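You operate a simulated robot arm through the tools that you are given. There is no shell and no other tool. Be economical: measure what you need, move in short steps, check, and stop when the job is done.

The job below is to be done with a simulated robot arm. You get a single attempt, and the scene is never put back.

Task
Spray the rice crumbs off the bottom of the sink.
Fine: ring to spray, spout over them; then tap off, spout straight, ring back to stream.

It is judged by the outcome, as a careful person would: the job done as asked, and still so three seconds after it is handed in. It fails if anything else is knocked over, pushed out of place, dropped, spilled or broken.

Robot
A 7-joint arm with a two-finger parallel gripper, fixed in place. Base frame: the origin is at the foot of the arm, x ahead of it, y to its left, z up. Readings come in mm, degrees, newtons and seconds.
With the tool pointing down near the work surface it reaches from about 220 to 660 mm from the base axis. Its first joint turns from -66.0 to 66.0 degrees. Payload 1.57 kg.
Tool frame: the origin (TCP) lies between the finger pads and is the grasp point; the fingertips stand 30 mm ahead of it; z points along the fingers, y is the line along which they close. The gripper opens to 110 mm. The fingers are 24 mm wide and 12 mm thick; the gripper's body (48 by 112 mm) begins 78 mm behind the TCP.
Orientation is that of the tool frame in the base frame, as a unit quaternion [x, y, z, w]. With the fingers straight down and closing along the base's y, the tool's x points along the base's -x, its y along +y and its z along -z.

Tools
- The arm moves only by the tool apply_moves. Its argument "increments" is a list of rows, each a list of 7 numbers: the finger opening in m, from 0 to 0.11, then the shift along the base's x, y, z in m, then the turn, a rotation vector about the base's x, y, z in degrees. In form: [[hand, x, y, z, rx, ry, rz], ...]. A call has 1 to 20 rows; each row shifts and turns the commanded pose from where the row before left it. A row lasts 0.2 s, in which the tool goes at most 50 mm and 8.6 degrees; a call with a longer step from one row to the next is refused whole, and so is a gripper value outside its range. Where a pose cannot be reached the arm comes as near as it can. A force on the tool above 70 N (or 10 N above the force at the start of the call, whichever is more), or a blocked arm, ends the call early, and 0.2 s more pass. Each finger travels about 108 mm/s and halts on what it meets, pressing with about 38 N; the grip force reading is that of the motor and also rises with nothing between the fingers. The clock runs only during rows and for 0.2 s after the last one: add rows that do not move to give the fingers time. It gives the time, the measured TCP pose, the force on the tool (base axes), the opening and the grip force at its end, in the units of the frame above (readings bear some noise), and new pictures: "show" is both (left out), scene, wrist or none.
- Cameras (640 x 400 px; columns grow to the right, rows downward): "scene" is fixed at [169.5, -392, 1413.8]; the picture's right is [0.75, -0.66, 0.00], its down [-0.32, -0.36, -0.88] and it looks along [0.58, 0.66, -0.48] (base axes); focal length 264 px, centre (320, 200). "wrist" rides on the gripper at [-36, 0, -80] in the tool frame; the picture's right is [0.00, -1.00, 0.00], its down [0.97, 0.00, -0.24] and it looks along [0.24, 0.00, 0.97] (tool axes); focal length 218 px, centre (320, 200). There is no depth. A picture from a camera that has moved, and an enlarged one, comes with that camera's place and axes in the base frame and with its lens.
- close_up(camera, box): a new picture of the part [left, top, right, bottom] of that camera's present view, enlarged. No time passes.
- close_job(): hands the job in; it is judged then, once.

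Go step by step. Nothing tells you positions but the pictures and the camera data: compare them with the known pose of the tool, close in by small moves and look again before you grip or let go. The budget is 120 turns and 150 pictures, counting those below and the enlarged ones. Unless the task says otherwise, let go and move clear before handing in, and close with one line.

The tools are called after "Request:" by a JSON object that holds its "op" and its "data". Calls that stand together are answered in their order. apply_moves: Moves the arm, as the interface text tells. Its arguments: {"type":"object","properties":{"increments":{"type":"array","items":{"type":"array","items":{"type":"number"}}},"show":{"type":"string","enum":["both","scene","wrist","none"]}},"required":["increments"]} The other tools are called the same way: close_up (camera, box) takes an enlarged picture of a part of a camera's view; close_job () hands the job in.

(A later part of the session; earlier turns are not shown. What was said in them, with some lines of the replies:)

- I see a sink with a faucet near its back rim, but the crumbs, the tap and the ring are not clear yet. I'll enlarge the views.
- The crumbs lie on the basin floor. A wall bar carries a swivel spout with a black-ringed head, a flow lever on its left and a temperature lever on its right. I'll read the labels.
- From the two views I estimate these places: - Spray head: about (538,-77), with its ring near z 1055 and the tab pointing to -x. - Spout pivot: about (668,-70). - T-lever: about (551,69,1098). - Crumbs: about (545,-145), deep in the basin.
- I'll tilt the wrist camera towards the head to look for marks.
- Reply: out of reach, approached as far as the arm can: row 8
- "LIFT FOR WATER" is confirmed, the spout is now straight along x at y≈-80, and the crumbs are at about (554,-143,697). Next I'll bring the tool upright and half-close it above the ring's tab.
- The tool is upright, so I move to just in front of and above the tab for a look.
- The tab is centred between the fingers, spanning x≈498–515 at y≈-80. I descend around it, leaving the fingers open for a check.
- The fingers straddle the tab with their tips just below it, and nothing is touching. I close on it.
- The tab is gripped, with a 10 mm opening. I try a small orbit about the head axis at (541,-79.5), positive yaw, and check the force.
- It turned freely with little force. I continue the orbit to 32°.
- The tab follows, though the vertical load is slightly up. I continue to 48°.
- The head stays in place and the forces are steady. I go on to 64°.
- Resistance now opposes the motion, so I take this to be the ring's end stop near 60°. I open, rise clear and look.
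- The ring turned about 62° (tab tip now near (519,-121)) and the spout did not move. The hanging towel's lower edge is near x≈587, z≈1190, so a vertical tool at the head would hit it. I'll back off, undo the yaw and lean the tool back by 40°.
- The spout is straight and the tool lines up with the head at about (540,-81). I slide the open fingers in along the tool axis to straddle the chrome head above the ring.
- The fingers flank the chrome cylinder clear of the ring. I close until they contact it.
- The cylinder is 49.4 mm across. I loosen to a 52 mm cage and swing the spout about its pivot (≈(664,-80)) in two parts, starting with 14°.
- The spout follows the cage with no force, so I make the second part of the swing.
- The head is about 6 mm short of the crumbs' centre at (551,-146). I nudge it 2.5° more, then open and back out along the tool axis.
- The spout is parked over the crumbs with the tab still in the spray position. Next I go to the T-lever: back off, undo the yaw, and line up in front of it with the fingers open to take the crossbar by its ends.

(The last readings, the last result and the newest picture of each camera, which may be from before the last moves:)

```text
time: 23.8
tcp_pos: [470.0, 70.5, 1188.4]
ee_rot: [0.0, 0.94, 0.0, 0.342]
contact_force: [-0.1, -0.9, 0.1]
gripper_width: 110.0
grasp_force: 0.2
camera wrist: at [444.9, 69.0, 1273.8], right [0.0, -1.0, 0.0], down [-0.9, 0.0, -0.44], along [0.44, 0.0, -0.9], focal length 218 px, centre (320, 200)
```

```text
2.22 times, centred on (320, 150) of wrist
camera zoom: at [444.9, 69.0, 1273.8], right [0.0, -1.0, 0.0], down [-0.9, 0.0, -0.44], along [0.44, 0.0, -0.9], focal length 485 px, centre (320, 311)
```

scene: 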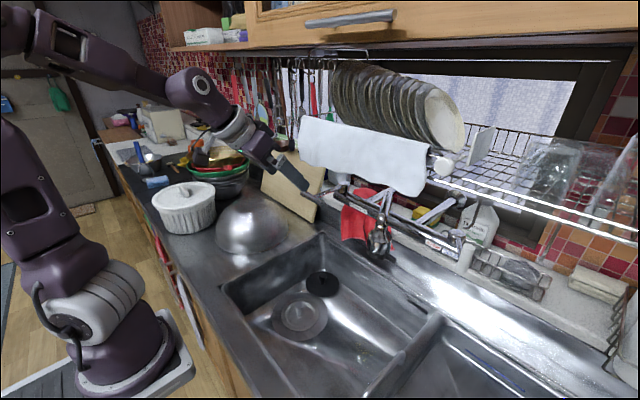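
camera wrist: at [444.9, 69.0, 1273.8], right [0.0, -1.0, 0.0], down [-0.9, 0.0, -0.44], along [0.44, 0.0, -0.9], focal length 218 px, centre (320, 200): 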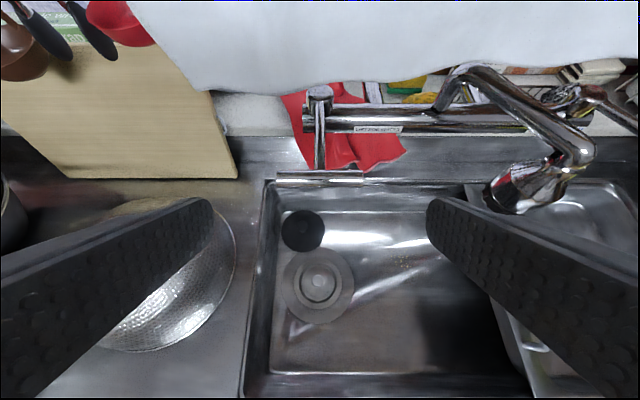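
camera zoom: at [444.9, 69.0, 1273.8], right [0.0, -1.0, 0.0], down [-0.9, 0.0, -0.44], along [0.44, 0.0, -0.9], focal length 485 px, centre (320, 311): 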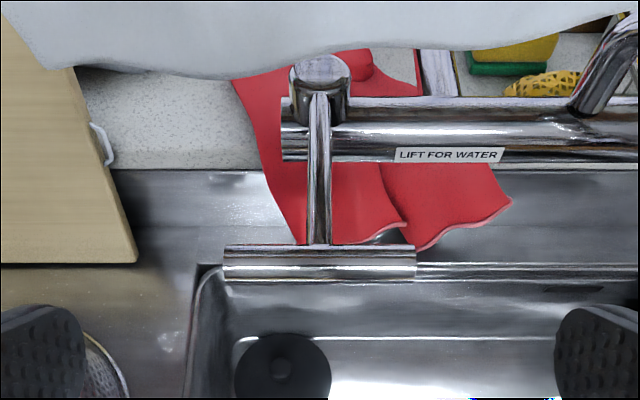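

The crossbar spans y≈28–110 at x≈553, z≈1098 and the surroundings are clear. I slide in along the tool axis, then close on its ends.

Request:
{"op": "apply_moves", "data": {"increments": [[0.11, 0.02, -0.001, -0.022, 0, 0, 0], [0.11, 0.02, 0, -0.022, 0, 0, 0], [0.11, 0.02, 0, -0.022, 0, 0, 0], [0.11, 0.012, 0, -0.014, 0, 0, 0], [0.11, 0.01, 0, -0.01, 0, 0, 0], [0.11, 0, 0, 0, 0, 0, 0]]}}

Request:
{"op": "close_up", "data": {"camera": "scene", "box": [270, 150, 366, 235]}}

```text
time: 25.2
tcp_pos: [549.6, 69.1, 1099.6]
ee_rot: [0.001, 0.94, 0.0, 0.342]
contact_force: [0.9, 0.6, -0.1]
gripper_width: 109.9
grasp_force: 0.1
out of reach, approached as far as the arm can: row 2
camera wrist: at [526.6, 68.1, 1183.8], right [0.0, -1.0, 0.0], down [-0.9, 0.0, -0.44], along [0.44, 0.0, -0.9], focal length 218 px, centre (320, 200)
```

scene: 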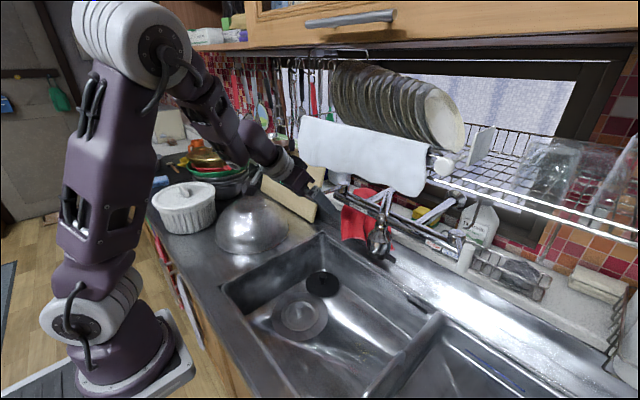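
wrist: 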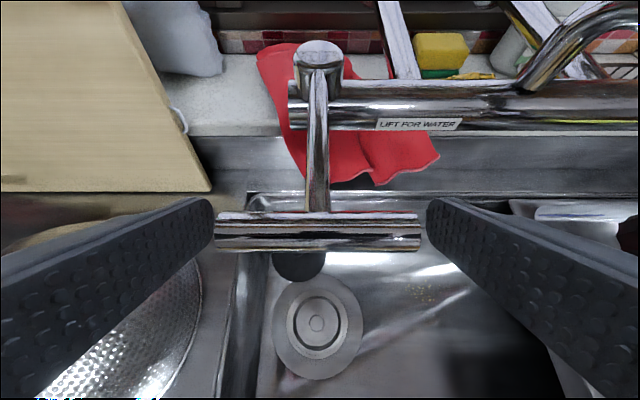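

```text
4.71 times, centred on (318, 192) of scene
camera zoom: at [169.5, -392.0, 1413.8], right [0.75, -0.66, 0.0], down [-0.32, -0.36, -0.88], along [0.58, 0.66, -0.48], focal length 1242 px, centre (329, 235)
```

zoom: 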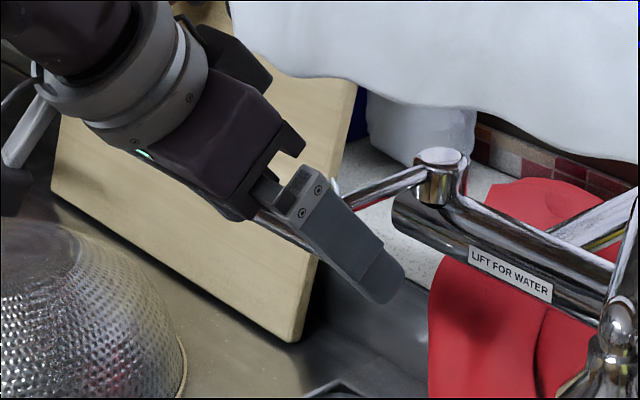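

The crossbar sits between the finger pads, so I close on its ends.

Request:
{"op": "apply_moves", "data": {"increments": [[0.092, 0, 0, 0, 0, 0, 0], [0.08, 0, 0, 0, 0, 0, 0], [0.074, 0, 0, 0, 0, 0, 0], [0.074, 0, 0, 0, 0, 0, 0]], "show": "wrist"}}

```text
time: 26.2
tcp_pos: [549.3, 69.8, 1098.8]
ee_rot: [-0.001, 0.94, 0.0, 0.342]
contact_force: [5.5, 9.4, -1.5]
gripper_width: 96.8
grasp_force: 45.3
camera wrist: at [526.6, 69.0, 1184.1], right [0.0, -1.0, 0.0], down [-0.9, 0.0, -0.44], along [0.44, 0.0, -0.9], focal length 218 px, centre (320, 200)
```

wrist: 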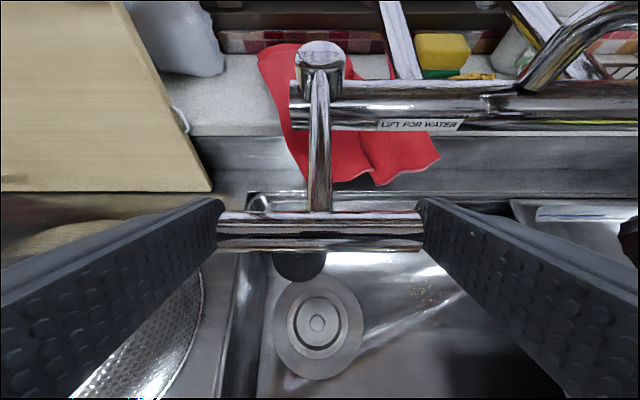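

The fingers hold the bar's ends at 97 mm. I lift gently along an arc and watch for water.

Request:
{"op": "apply_moves", "data": {"increments": [[0.074, 0, 0, 0.005, 0, 0, 0], [0.074, 0, 0, 0.005, 0, 0, 0], [0.074, 0.0003, 0, 0.005, 0, 0, 0], [0.074, 0.0003, 0, 0.005, 0, 0, 0]]}}

Request:
{"op": "close_up", "data": {"camera": "scene", "box": [270, 150, 430, 260]}}

```text
time: 27.2
tcp_pos: [550.1, 69.5, 1118.3]
ee_rot: [-0.001, 0.94, 0.0, 0.341]
contact_force: [3.7, 14.3, -12.1]
gripper_width: 97.0
grasp_force: 45.2
camera wrist: at [527.1, 69.0, 1203.3], right [0.0, -1.0, 0.0], down [-0.9, 0.0, -0.44], along [0.44, 0.0, -0.9], focal length 218 px, centre (320, 200)
```

scene: 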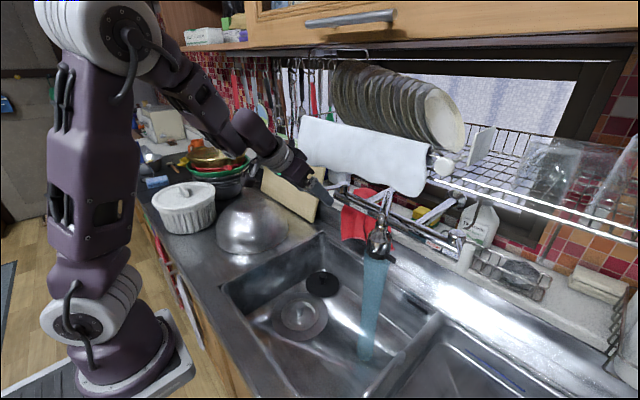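
wrist: 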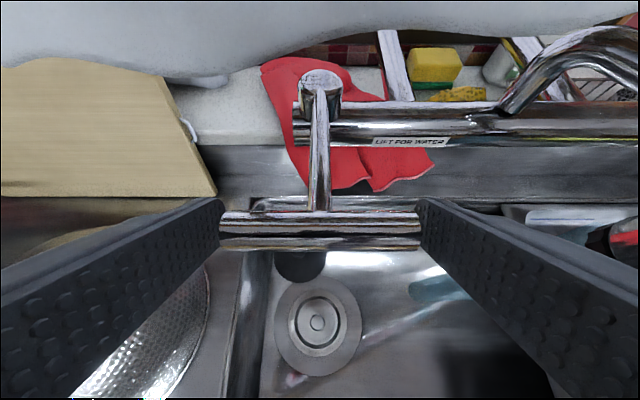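

```text
3.64 times, centred on (350, 205) of scene
camera zoom: at [169.8, -391.6, 1413.9], right [0.75, -0.66, 0.0], down [-0.32, -0.36, -0.88], along [0.58, 0.66, -0.48], focal length 959 px, centre (211, 182)
```

zoom: 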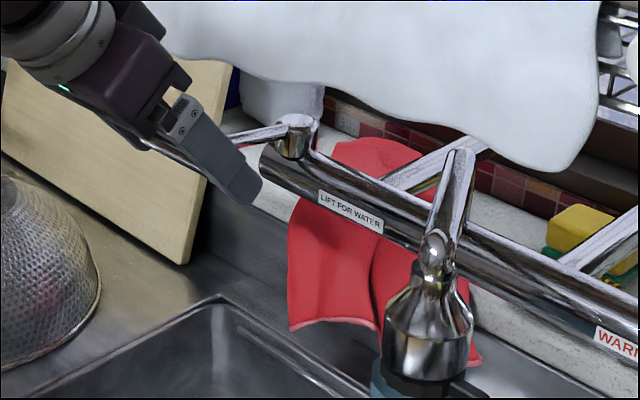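

Water is running. I check its pattern and where it lands.

Request:
{"op": "close_up", "data": {"camera": "scene", "box": [320, 230, 440, 390]}}

Request:
{"op": "close_up", "data": {"camera": "wrist", "box": [250, 220, 500, 376]}}

```text
2.50 times, centred on (380, 310) of scene
camera zoom: at [169.8, -391.6, 1413.9], right [0.75, -0.66, 0.0], down [-0.32, -0.36, -0.88], along [0.58, 0.66, -0.48], focal length 660 px, centre (170, -75)
```

zoom: 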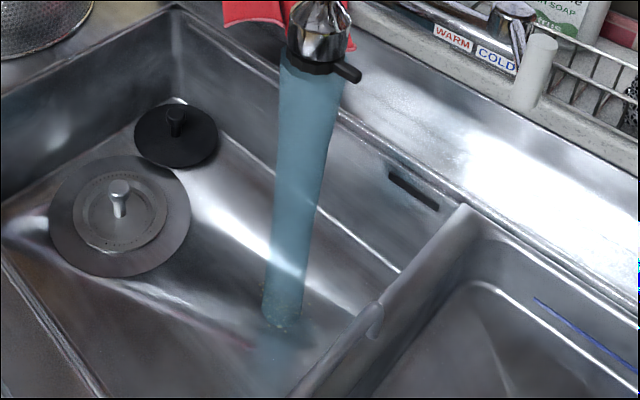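

```text
2.56 times, centred on (375, 298) of wrist
camera zoom: at [527.1, 69.0, 1203.3], right [0.0, -1.0, 0.0], down [-0.9, 0.0, -0.44], along [0.44, 0.0, -0.9], focal length 559 px, centre (179, -51)
```

zoom: 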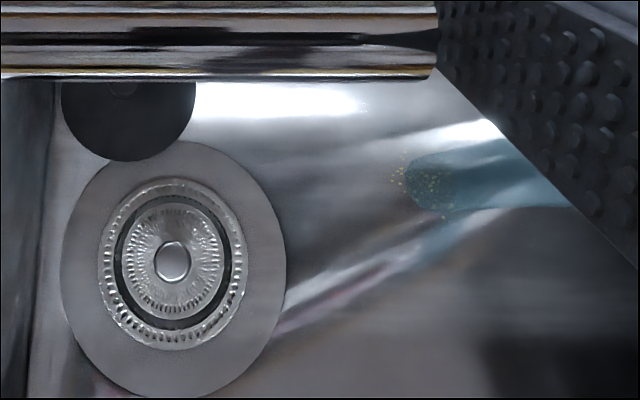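

The water falls as a wide column onto the crumbs. I hold the lever and let it run a little.

Request:
{"op": "apply_moves", "data": {"increments": [[0.074, 0, 0, 0, 0, 0, 0], [0.074, 0, 0, 0, 0, 0, 0], [0.074, 0, 0, 0, 0, 0, 0], [0.074, 0, 0, 0, 0, 0, 0], [0.074, 0, 0, 0, 0, 0, 0], [0.074, 0, 0, 0, 0, 0, 0], [0.074, 0, 0, 0, 0, 0, 0], [0.074, 0, 0, 0, 0, 0, 0], [0.074, 0, 0, 0, 0, 0, 0], [0.074, 0, 0, 0, 0, 0, 0]], "show": "none"}}

Request:
{"op": "close_up", "data": {"camera": "scene", "box": [320, 230, 440, 390]}}

Request:
{"op": "close_up", "data": {"camera": "wrist", "box": [370, 240, 480, 320]}}

```text
time: 29.4
tcp_pos: [550.8, 70.3, 1119.3]
ee_rot: [-0.001, 0.94, 0.0, 0.342]
contact_force: [-1.1, 17.3, -2.0]
gripper_width: 96.9
grasp_force: 45.0
```

```text
2.50 times, centred on (380, 310) of scene
camera zoom: at [169.5, -391.5, 1413.9], right [0.75, -0.66, 0.0], down [-0.32, -0.36, -0.88], along [0.58, 0.66, -0.48], focal length 660 px, centre (170, -75)
```

zoom: 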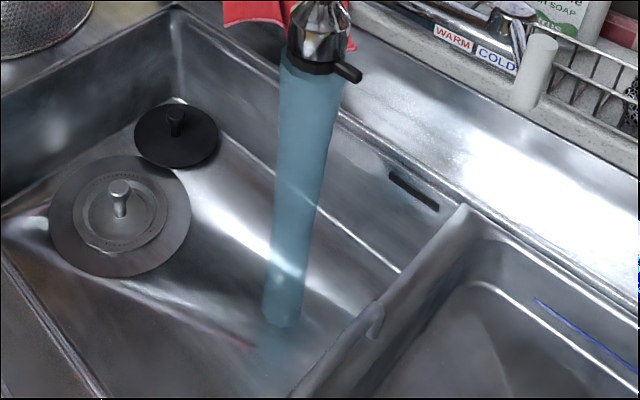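

```text
5.00 times, centred on (425, 280) of wrist
camera zoom: at [527.0, 69.0, 1204.0], right [0.0, -1.0, 0.0], down [-0.9, 0.0, -0.44], along [0.44, 0.0, -0.9], focal length 1091 px, centre (-205, -200)
```

zoom: 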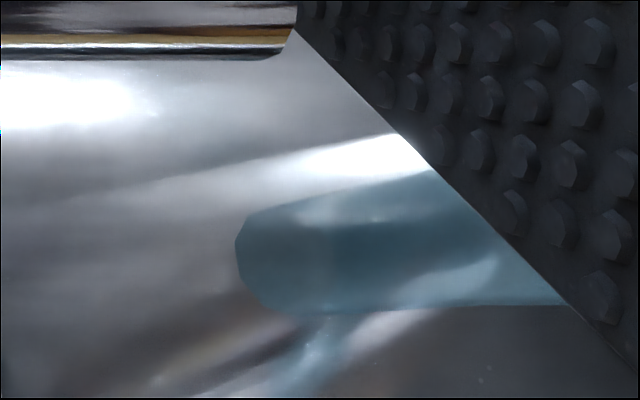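

The crumbs are washed away. I lower the lever back the way it came, a touch further so it seats, and check the water stops.

Request:
{"op": "apply_moves", "data": {"increments": [[0.074, -0.0003, 0, -0.005, 0, 0, 0], [0.074, -0.0003, 0, -0.005, 0, 0, 0], [0.074, 0, 0, -0.005, 0, 0, 0], [0.074, 0, 0, -0.005, 0, 0, 0], [0.074, 0, 0, -0.0015, 0, 0, 0], [0.074, 0, 0, 0, 0, 0, 0]], "show": "scene"}}

Request:
{"op": "close_up", "data": {"camera": "scene", "box": [270, 150, 366, 235]}}

```text
time: 30.8
tcp_pos: [550.4, 69.4, 1098.3]
ee_rot: [-0.002, 0.939, 0.001, 0.343]
contact_force: [-3.7, 19.5, 23.8]
gripper_width: 96.8
grasp_force: 44.8
```

scene: 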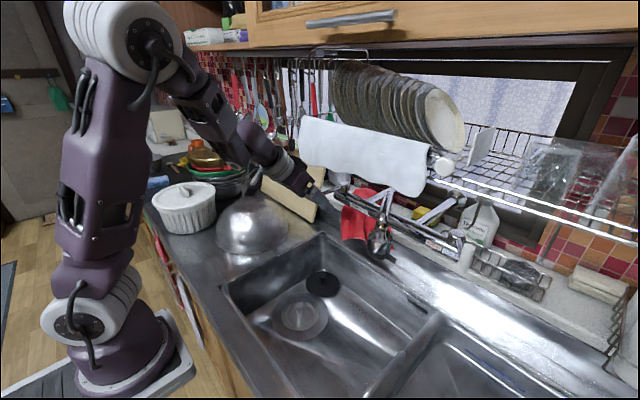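

```text
4.71 times, centred on (318, 192) of scene
camera zoom: at [168.9, -391.5, 1414.0], right [0.75, -0.66, 0.0], down [-0.32, -0.36, -0.88], along [0.58, 0.66, -0.48], focal length 1242 px, centre (329, 235)
```

zoom: 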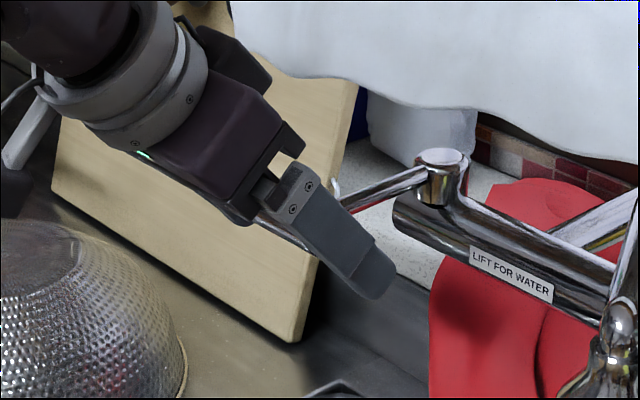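

The water is off and the lever is pressed on its lower stop. I release it and back out.

Request:
{"op": "apply_moves", "data": {"increments": [[0.1, 0, 0, 0.001, 0, 0, 0], [0.11, 0, 0, 0, 0, 0, 0], [0.11, 0, 0, 0, 0, 0, 0], [0.11, -0.02, 0, 0.022, 0, 0, 0], [0.11, -0.02, 0, 0.022, 0, 0, 0], [0.11, -0.02, 0, 0.022, 0, 0, 0], [0.11, -0.02, 0, 0.022, 0, 0, 0], [0.11, 0, 0, 0, 0, 0, 0]]}}

Request:
{"op": "close_up", "data": {"camera": "wrist", "box": [260, 60, 600, 290]}}

Request:
{"op": "close_up", "data": {"camera": "scene", "box": [290, 170, 450, 390]}}

```text
time: 32.6
tcp_pos: [470.7, 67.6, 1185.2]
ee_rot: [0.0, 0.94, 0.0, 0.342]
contact_force: [-0.7, 1.3, 0.4]
gripper_width: 109.7
grasp_force: 0.1
camera wrist: at [446.7, 67.4, 1271.1], right [0.0, -1.0, 0.0], down [-0.9, 0.0, -0.44], along [0.44, 0.0, -0.9], focal length 218 px, centre (320, 200)
```

scene: 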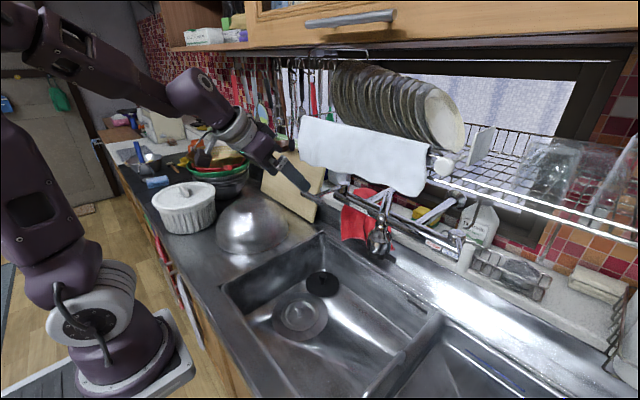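
wrist: 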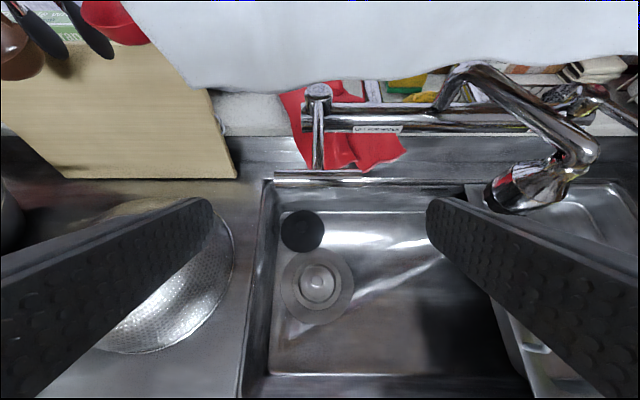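

```text
1.74 times, centred on (430, 175) of wrist
camera zoom: at [446.7, 67.4, 1271.1], right [0.0, -1.0, 0.0], down [-0.9, 0.0, -0.44], along [0.44, 0.0, -0.9], focal length 380 px, centre (129, 244)
```

zoom: 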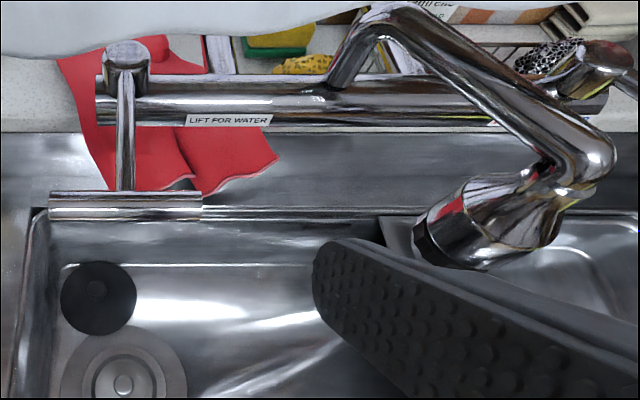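

```text
1.82 times, centred on (370, 280) of scene
camera zoom: at [169.4, -392.0, 1413.8], right [0.75, -0.66, 0.0], down [-0.32, -0.36, -0.88], along [0.58, 0.66, -0.48], focal length 480 px, centre (229, 54)
```

zoom: 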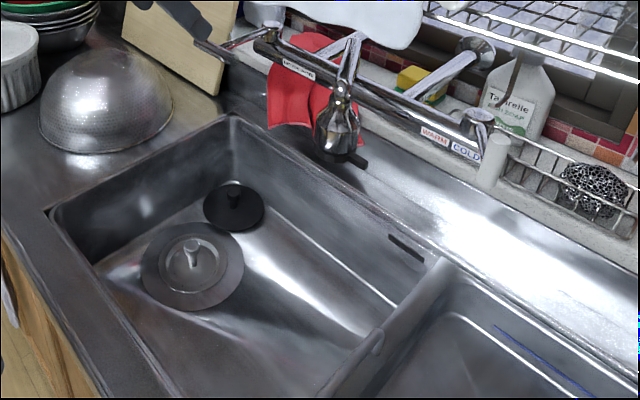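

The basin is clean and the lever is back down. Now I return to the pre-grasp pose in front of the spout head.

Request:
{"op": "apply_moves", "data": {"increments": [[0.1, -0.022, -0.005, 0.004, 0, 0, 0], [0.09, 0, -0.032, 0, 0, 0, 3.9], [0.08, 0, -0.032, 0, 0, 0, 3.9], [0.08, 0, -0.032, 0, 0, 0, 3.9], [0.08, 0, -0.032, 0, 0, 0, 3.9], [0.08, 0, -0.032, 0, 0, 0, 3.9], [0.08, 0, -0.032, 0, 0, 0, 3.9], [0.08, 0, -0.032, 0, 0, 0, 3.9], [0.08, 0.014, -0.032, 0, 0, 0, 4.0], [0.08, 0.015, 0, 0, 0, 0, 0], [0.08, 0, 0, 0, 0, 0, 0]], "show": "wrist"}}

```text
time: 35.0
tcp_pos: [477.2, -191.1, 1190.5]
ee_rot: [-0.254, 0.905, 0.093, 0.329]
contact_force: [0.0, 0.1, -0.7]
gripper_width: 79.9
grasp_force: 0.1
camera wrist: at [457.2, -205.1, 1274.4], right [0.52, -0.85, 0.0], down [-0.77, -0.47, -0.44], along [0.38, 0.23, -0.9], focal length 218 px, centre (320, 200)
```

wrist: 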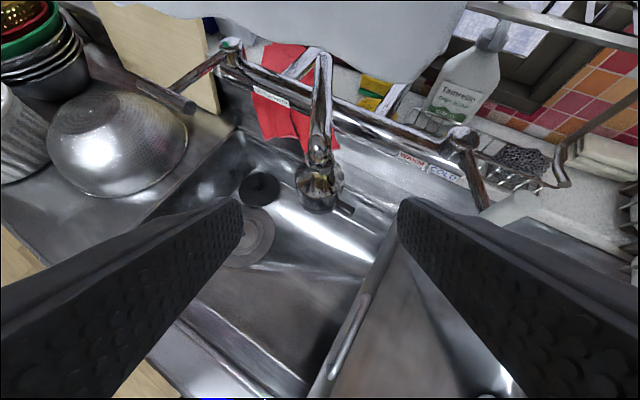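

It is the same view as before, so I slide in and cage the head again.

Request:
{"op": "apply_moves", "data": {"increments": [[0.08, 0.0168, 0.0098, -0.0234, 0, 0, 0], [0.08, 0.0168, 0.0098, -0.0234, 0, 0, 0], [0.08, 0.0168, 0.0098, -0.0234, 0, 0, 0], [0.08, 0.0168, 0.0098, -0.0234, 0, 0, 0], [0.065, 0, 0, 0, 0, 0, 0], [0.052, 0, 0, 0, 0, 0, 0], [0.052, 0, 0, 0, 0, 0, 0]], "show": "wrist"}}

```text
time: 36.6
tcp_pos: [544.1, -152.3, 1095.3]
ee_rot: [-0.254, 0.905, 0.093, 0.329]
contact_force: [0.5, 0.4, -0.5]
gripper_width: 52.5
grasp_force: 0.6
camera wrist: at [524.4, -166.0, 1180.9], right [0.52, -0.85, 0.0], down [-0.77, -0.47, -0.44], along [0.38, 0.23, -0.9], focal length 218 px, centre (320, 200)
```

wrist: 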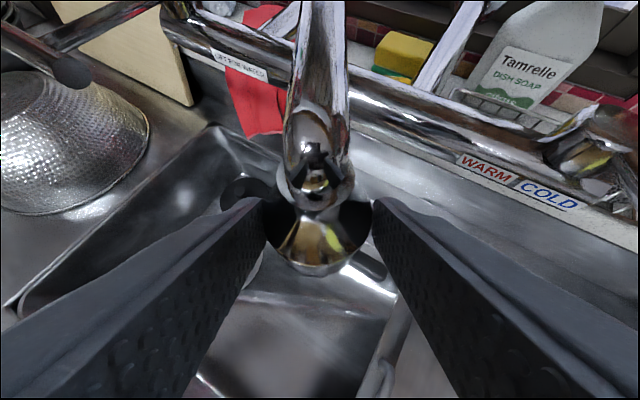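

I swing the spout back along the reversed arc, then close on the head at the original pose to centre it.

Request:
{"op": "apply_moves", "data": {"increments": [[0.052, -0.00307, 0.0053, 0, 0, 0, -2.5], [0.052, -0.00523, 0.01054, 0, 0, 0, -4.8], [0.052, -0.00433, 0.01095, 0, 0, 0, -4.8], [0.052, -0.00341, 0.01126, 0, 0, 0, -4.8], [0.052, -0.00244, 0.01151, 0, 0, 0, -4.8], [0.052, -0.00147, 0.01167, 0, 0, 0, -4.8], [0.052, -0.0005, 0.01176, 0, 0, 0, -4.8], [0.052, 0, 0, 0, 0, 0, 0]], "show": "wrist"}}

```text
time: 38.4
tcp_pos: [523.5, -78.4, 1096.4]
ee_rot: [0.0, 0.94, 0.0, 0.342]
contact_force: [0.1, -0.4, -0.2]
gripper_width: 52.4
grasp_force: 0.2
camera wrist: at [500.3, -80.4, 1181.8], right [0.0, -1.0, 0.0], down [-0.9, 0.0, -0.44], along [0.44, 0.0, -0.9], focal length 218 px, centre (320, 200)
```

wrist: 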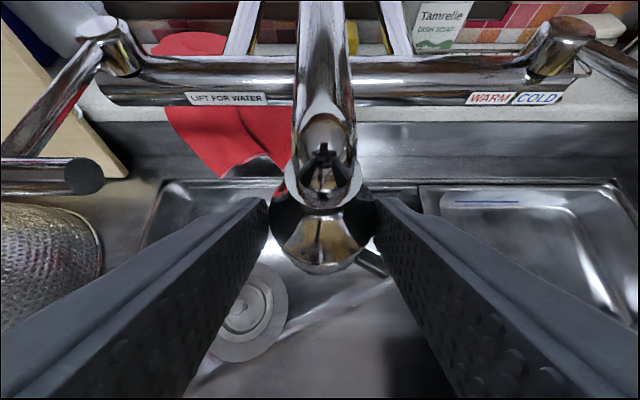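

The spout is almost straight, lagging by the cage slack. I close to centre it and compare with the first picture.

Request:
{"op": "apply_moves", "data": {"increments": [[0.049, 0, 0, 0, 0, 0, 0], [0.046, 0, 0, 0, 0, 0, 0], [0.046, 0, 0, 0, 0, 0, 0]], "show": "wrist"}}

```text
time: 39.2
tcp_pos: [523.2, -80.0, 1095.8]
ee_rot: [0.0, 0.94, 0.0, 0.342]
contact_force: [-0.9, -3.1, 0.9]
gripper_width: 49.6
grasp_force: 45.1
camera wrist: at [500.4, -80.7, 1181.8], right [0.0, -1.0, 0.0], down [-0.9, 0.0, -0.44], along [0.44, 0.0, -0.9], focal length 218 px, centre (320, 200)
```

wrist: 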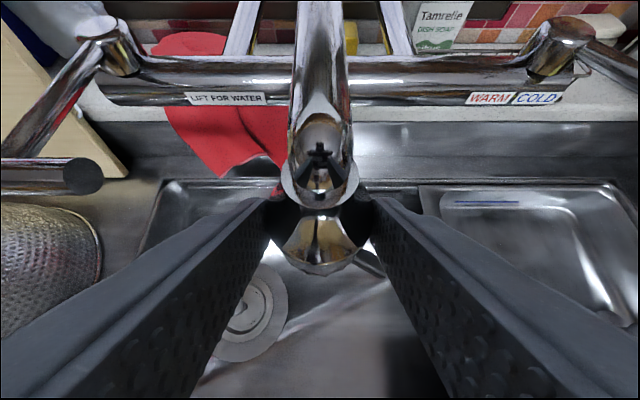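

It matches the first picture: the spout is straight. I release, back out along the tool axis and then bring the tool upright.

Request:
{"op": "apply_moves", "data": {"increments": [[0.06, 0, 0, 0, 0, 0, 0], [0.08, 0, 0, 0, 0, 0, 0], [0.08, -0.022, 0, 0.02, 0, 0, 0], [0.08, -0.022, 0, 0.02, 0, 0, 0], [0.08, -0.022, 0, 0.02, 0, 0, 0], [0.08, -0.017, 0, 0.015, 0, 0, 0], [0.08, 0, 0, 0, 0, 8, 0], [0.07, 0, 0, 0, 0, 8, 0], [0.06, 0, 0, 0, 0, 8, 0], [0.05, 0, 0, 0, 0, 8, 0], [0.04, 0, 0, 0, 0, 8, 0], [0.034, 0, 0, 0, 0, 0, 0]]}}

Request:
{"op": "close_up", "data": {"camera": "wrist", "box": [260, 20, 380, 130]}}

```text
time: 41.8
tcp_pos: [440.9, -79.7, 1171.8]
ee_rot: [0.0, 1.0, 0.0, 0.0]
contact_force: [-0.1, -0.6, -0.3]
gripper_width: 34.0
grasp_force: 0.0
camera wrist: at [477.5, -80.8, 1252.5], right [0.0, -1.0, 0.0], down [-0.97, 0.0, 0.24], along [-0.24, 0.0, -0.97], focal length 218 px, centre (320, 200)
```

scene: 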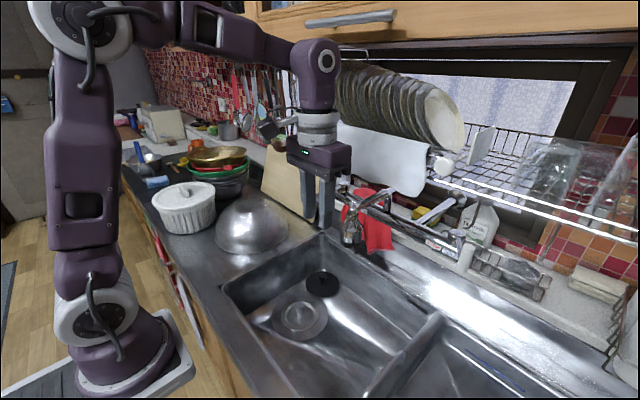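
wrist: 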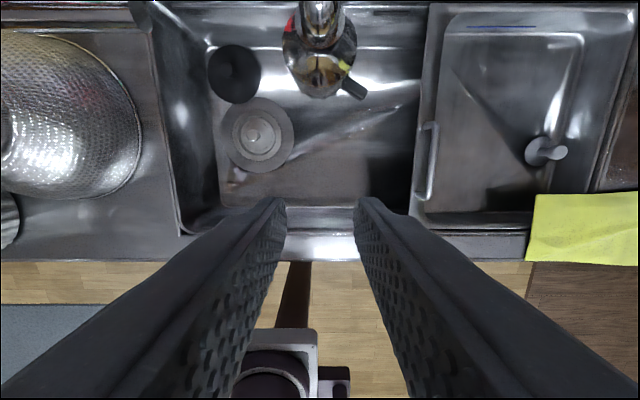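

```text
3.64 times, centred on (320, 75) of wrist
camera zoom: at [477.5, -80.8, 1252.5], right [0.0, -1.0, 0.0], down [-0.97, 0.0, 0.24], along [-0.24, 0.0, -0.97], focal length 794 px, centre (320, 654)
```

zoom: 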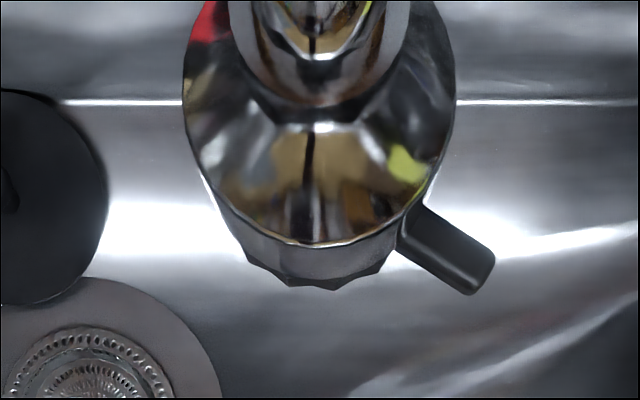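

The tab is where I left it, with its tip near (521,-119). I retrace the earlier pose: yaw 62° and come above the tab.

Request:
{"op": "apply_moves", "data": {"increments": [[0.034, 0, -0.01, 0, 0, 0, 7.75], [0.034, 0, -0.01, 0, 0, 0, 7.75], [0.034, 0, -0.01, 0, 0, 0, 7.75], [0.034, 0.012, -0.01, 0, 0, 0, 7.75], [0.034, 0.015, -0.01, 0, 0, 0, 7.75], [0.034, 0.015, -0.01, 0, 0, 0, 7.75], [0.034, 0.015, -0.005, -0.003, 0, 0, 7.75], [0.034, 0.014, 0, -0.003, 0, 0, 7.75], [0.034, 0, 0, 0, 0, 0, 0]], "show": "wrist"}}

Request:
{"op": "close_up", "data": {"camera": "wrist", "box": [240, 60, 400, 240]}}

```text
time: 43.8
tcp_pos: [512.2, -145.9, 1166.3]
ee_rot: [-0.515, 0.857, 0.0, 0.0]
contact_force: [-0.1, 0.2, 0.8]
gripper_width: 33.9
grasp_force: 0.0
camera wrist: at [529.1, -114.1, 1246.3], right [0.88, -0.47, 0.0], down [-0.45, -0.86, 0.24], along [-0.11, -0.21, -0.97], focal length 218 px, centre (320, 200)
```

wrist: 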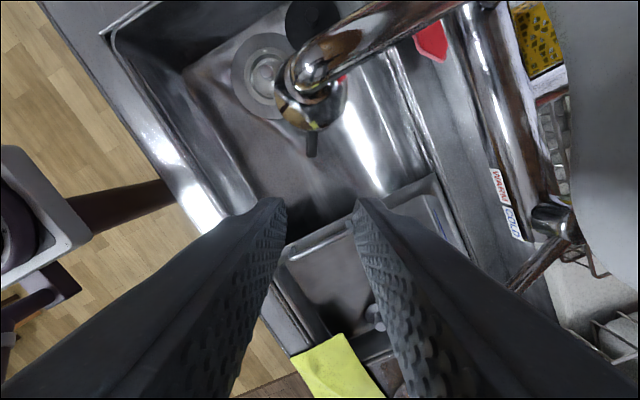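

```text
2.22 times, centred on (320, 150) of wrist
camera zoom: at [529.1, -114.1, 1246.3], right [0.88, -0.47, 0.0], down [-0.45, -0.86, 0.24], along [-0.11, -0.21, -0.97], focal length 485 px, centre (320, 311)
```

zoom: 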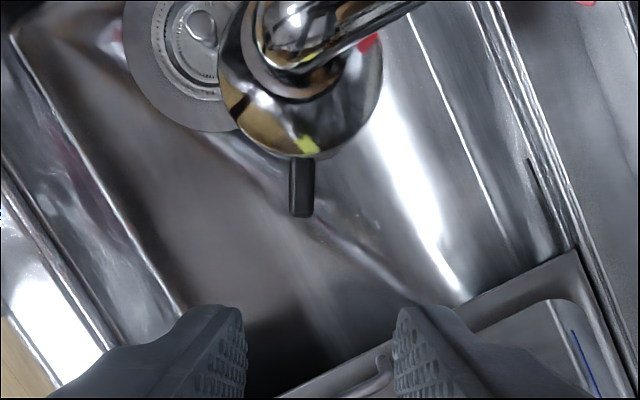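

The tab is aligned with the tool, about 6 mm off sideways. I shift to (521,-115.5), descend around it and grip.

Request:
{"op": "apply_moves", "data": {"increments": [[0.034, 0.003, 0.01, -0.015, 0, 0, 0], [0.034, 0.003, 0.01, -0.015, 0, 0, 0], [0.034, 0.0031, 0.0104, -0.015, 0, 0, 0], [0.034, 0, 0, -0.02, 0, 0, 0], [0.034, 0, 0, -0.02, 0, 0, 0], [0.034, 0, 0, -0.0163, 0, 0, 0], [0.034, 0, 0, 0, 0, 0, 0]], "show": "none"}}

Request:
{"op": "close_up", "data": {"camera": "scene", "box": [320, 180, 416, 265]}}

Request:
{"op": "close_up", "data": {"camera": "wrist", "box": [256, 100, 384, 260]}}

```text
time: 45.4
tcp_pos: [521.6, -114.4, 1064.1]
ee_rot: [-0.515, 0.857, -0.001, 0.0]
contact_force: [0.0, 0.0, 1.1]
gripper_width: 34.0
grasp_force: 0.0
```

```text
4.71 times, centred on (368, 222) of scene
camera zoom: at [169.5, -392.0, 1413.8], right [0.75, -0.66, 0.0], down [-0.32, -0.36, -0.88], along [0.58, 0.66, -0.48], focal length 1242 px, centre (94, 94)
```

zoom: 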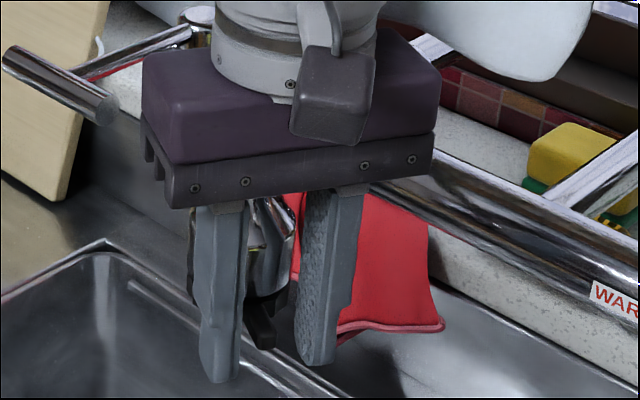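

```text
2.50 times, centred on (320, 180) of wrist
camera zoom: at [538.7, -83.9, 1144.7], right [0.88, -0.47, 0.0], down [-0.46, -0.86, 0.24], along [-0.11, -0.21, -0.97], focal length 546 px, centre (320, 250)
```

zoom: 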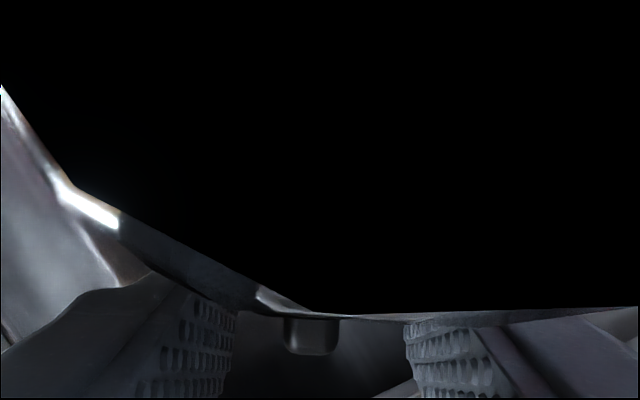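

The tab is 1.7 mm off centre between the fingers. I correct that and close.

Request:
{"op": "apply_moves", "data": {"increments": [[0.034, -0.0013, 0.0007, 0, 0, 0, 0], [0.02, 0, 0, 0, 0, 0, 0], [0.006, 0, 0, 0, 0, 0, 0], [0.004, 0, 0, 0, 0, 0, 0], [0.004, 0, 0, 0, 0, 0, 0]], "show": "none"}}

```text
time: 46.6
tcp_pos: [520.3, -113.5, 1064.3]
ee_rot: [-0.515, 0.857, 0.0, 0.001]
contact_force: [5.6, -2.0, -2.3]
gripper_width: 10.0
grasp_force: 28.6
```

The tab is gripped at 10 mm. I turn the ring back along the same circle, first by about 31°.

Request:
{"op": "apply_moves", "data": {"increments": [[0.004, -0.00228, 0.0015, 0, 0, 0, -4.133], [0.004, -0.00218, 0.00165, 0, 0, 0, -4.133], [0.004, -0.00206, 0.00179, 0, 0, 0, -4.133], [0.004, -0.00193, 0.00194, 0, 0, 0, -4.133], [0.004, -0.0018, 0.00206, 0, 0, 0, -4.133], [0.004, -0.00165, 0.00217, 0, 0, 0, -4.133], [0.004, -0.0015, 0.00228, 0, 0, 0, -4.133], [0.004, -0.00134, 0.00239, 0, 0, 0, -4.133]], "show": "none"}}

Request:
{"op": "close_up", "data": {"camera": "scene", "box": [320, 180, 416, 265]}}

```text
time: 48.4
tcp_pos: [504.5, -98.1, 1064.9]
ee_rot: [-0.25, 0.968, 0.0, 0.0]
contact_force: [10.9, 0.2, -6.7]
gripper_width: 10.0
grasp_force: 28.3
```

```text
4.71 times, centred on (368, 222) of scene
camera zoom: at [169.9, -392.1, 1413.7], right [0.75, -0.66, 0.0], down [-0.32, -0.36, -0.88], along [0.58, 0.66, -0.48], focal length 1242 px, centre (94, 94)
```

zoom: 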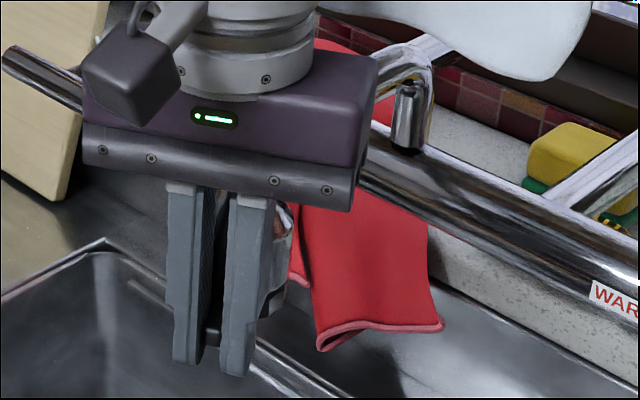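

It is turning smoothly. I finish the return to the forward position.

Request:
{"op": "apply_moves", "data": {"increments": [[0.004, -0.0009, 0.00246, 0, 0, 0, -4.133], [0.004, -0.0008, 0.00254, 0, 0, 0, -4.133], [0.004, -0.0007, 0.00261, 0, 0, 0, -4.133], [0.004, -0.0005, 0.00265, 0, 0, 0, -4.133], [0.004, -0.0004, 0.00269, 0, 0, 0, -4.133], [0.004, -0.0002, 0.00272, 0, 0, 0, -4.133], [0.004, 0, 0.00273, 0, 0, 0, -4.133], [0.004, 0, 0, 0, 0, 0, 0]], "show": "none"}}

Request:
{"op": "close_up", "data": {"camera": "scene", "box": [320, 180, 416, 265]}}

```text
time: 50.2
tcp_pos: [499.5, -80.2, 1064.4]
ee_rot: [0.0, 1.0, 0.0, -0.001]
contact_force: [-14.1, 0.3, 6.0]
gripper_width: 9.7
grasp_force: 27.7
```

```text
4.71 times, centred on (368, 222) of scene
camera zoom: at [168.9, -392.0, 1413.9], right [0.75, -0.66, 0.0], down [-0.32, -0.36, -0.88], along [0.58, 0.66, -0.48], focal length 1242 px, centre (94, 94)
```

zoom: 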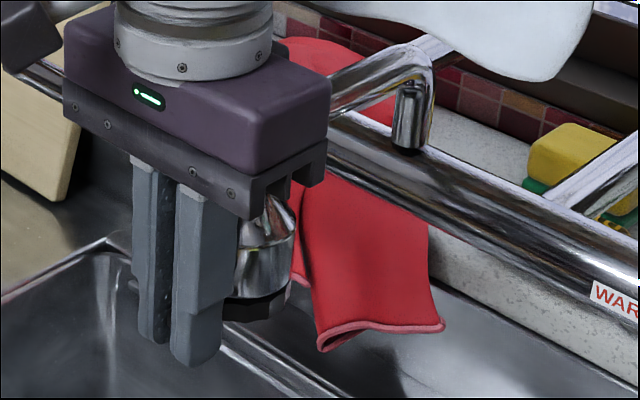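

The ring is back at the front. I open, rise, retreat and inspect.

Request:
{"op": "apply_moves", "data": {"increments": [[0.02, 0, 0, 0, 0, 0, 0], [0.036, 0, 0, 0, 0, 0, 0], [0.036, 0, 0, 0, 0, 0, 0], [0.036, -0.003, 0, 0.03, 0, 0, 0], [0.036, -0.003, 0, 0.04, 0, 0, 0], [0.036, -0.025, 0, 0.035, 0, 0, 0], [0.036, -0.03, 0, 0.01, 0, 0, 0], [0.036, 0, 0, 0, 0, 0, 0]]}}

Request:
{"op": "close_up", "data": {"camera": "wrist", "box": [260, 20, 380, 130]}}

Request:
{"op": "close_up", "data": {"camera": "scene", "box": [280, 160, 440, 260]}}

Request:
{"op": "close_up", "data": {"camera": "scene", "box": [220, 220, 460, 370]}}

```text
time: 52.0
tcp_pos: [440.2, -79.7, 1179.1]
ee_rot: [-0.001, 1.0, 0.0, 0.0]
contact_force: [-0.8, -0.5, 0.3]
gripper_width: 35.9
grasp_force: 0.1
camera wrist: at [476.1, -80.3, 1260.1], right [0.0, -1.0, 0.0], down [-0.97, 0.0, 0.24], along [-0.24, 0.0, -0.97], focal length 218 px, centre (320, 200)
```

scene: 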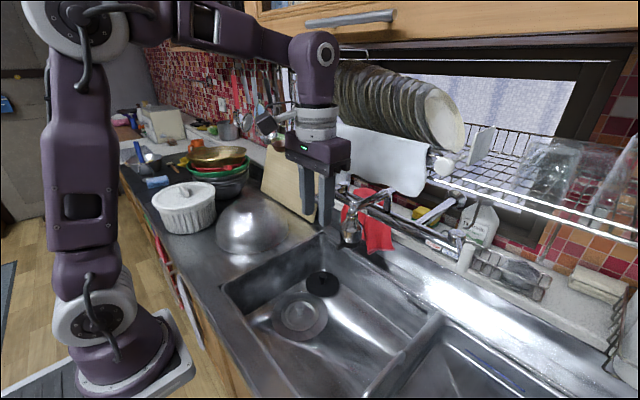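
wrist: 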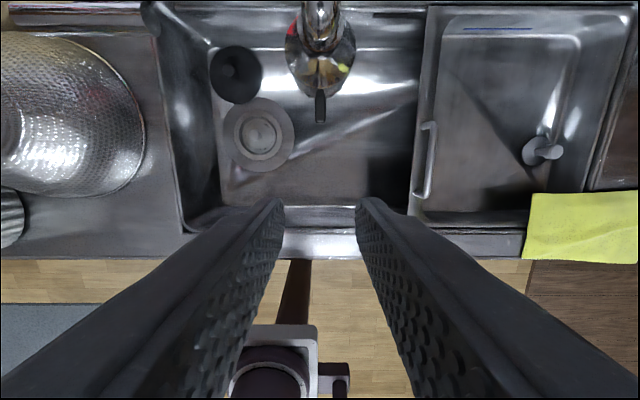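

```text
3.64 times, centred on (320, 75) of wrist
camera zoom: at [476.1, -80.3, 1260.1], right [0.0, -1.0, 0.0], down [-0.97, 0.0, 0.24], along [-0.24, 0.0, -0.97], focal length 794 px, centre (320, 654)
```

zoom: 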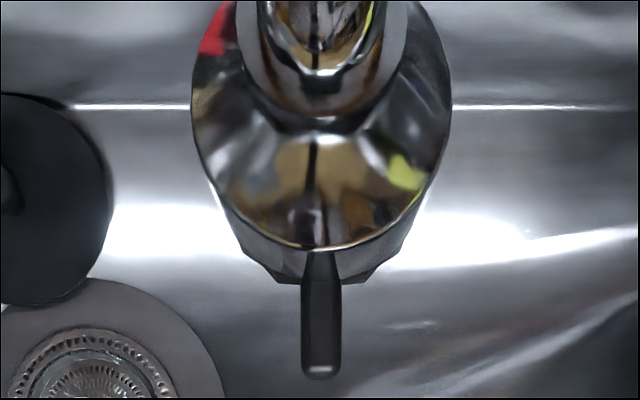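

```text
4.00 times, centred on (360, 210) of scene
camera zoom: at [169.4, -392.0, 1413.8], right [0.75, -0.66, 0.0], down [-0.32, -0.36, -0.88], along [0.58, 0.66, -0.48], focal length 1055 px, centre (160, 160)
```

zoom: 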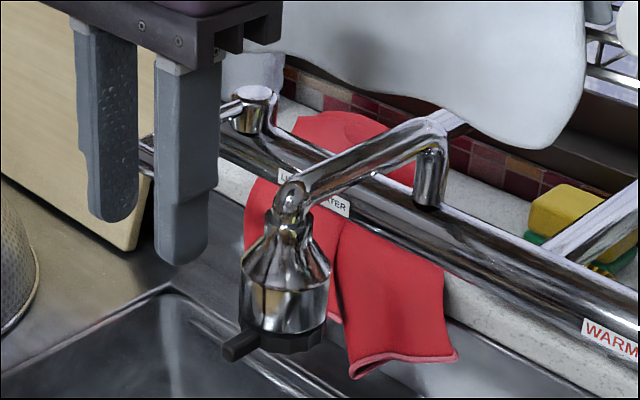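

```text
2.67 times, centred on (340, 295) of scene
camera zoom: at [169.4, -392.0, 1413.8], right [0.75, -0.66, 0.0], down [-0.32, -0.36, -0.88], along [0.58, 0.66, -0.48], focal length 704 px, centre (267, -53)
```

zoom: 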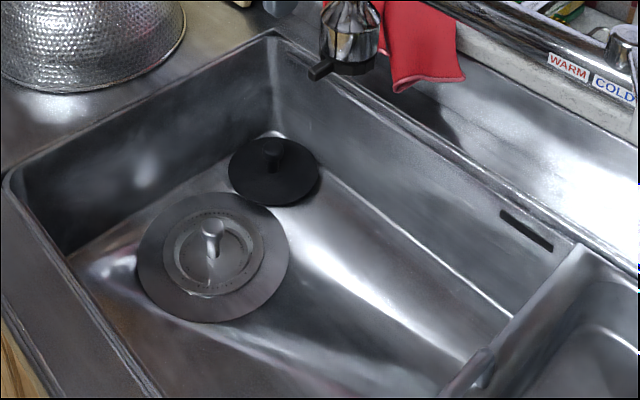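

The basin is clean, the water is off, the spout is straight and the tab is back at the front as in the first pictures; the arm is clear.

Request:
{"op": "close_job", "data": {}}

```text
The job is handed in.
```

The rice crumbs are sprayed off the sink bottom. The tap is off, the spout is straight, the ring is back on stream, and nothing else was moved.
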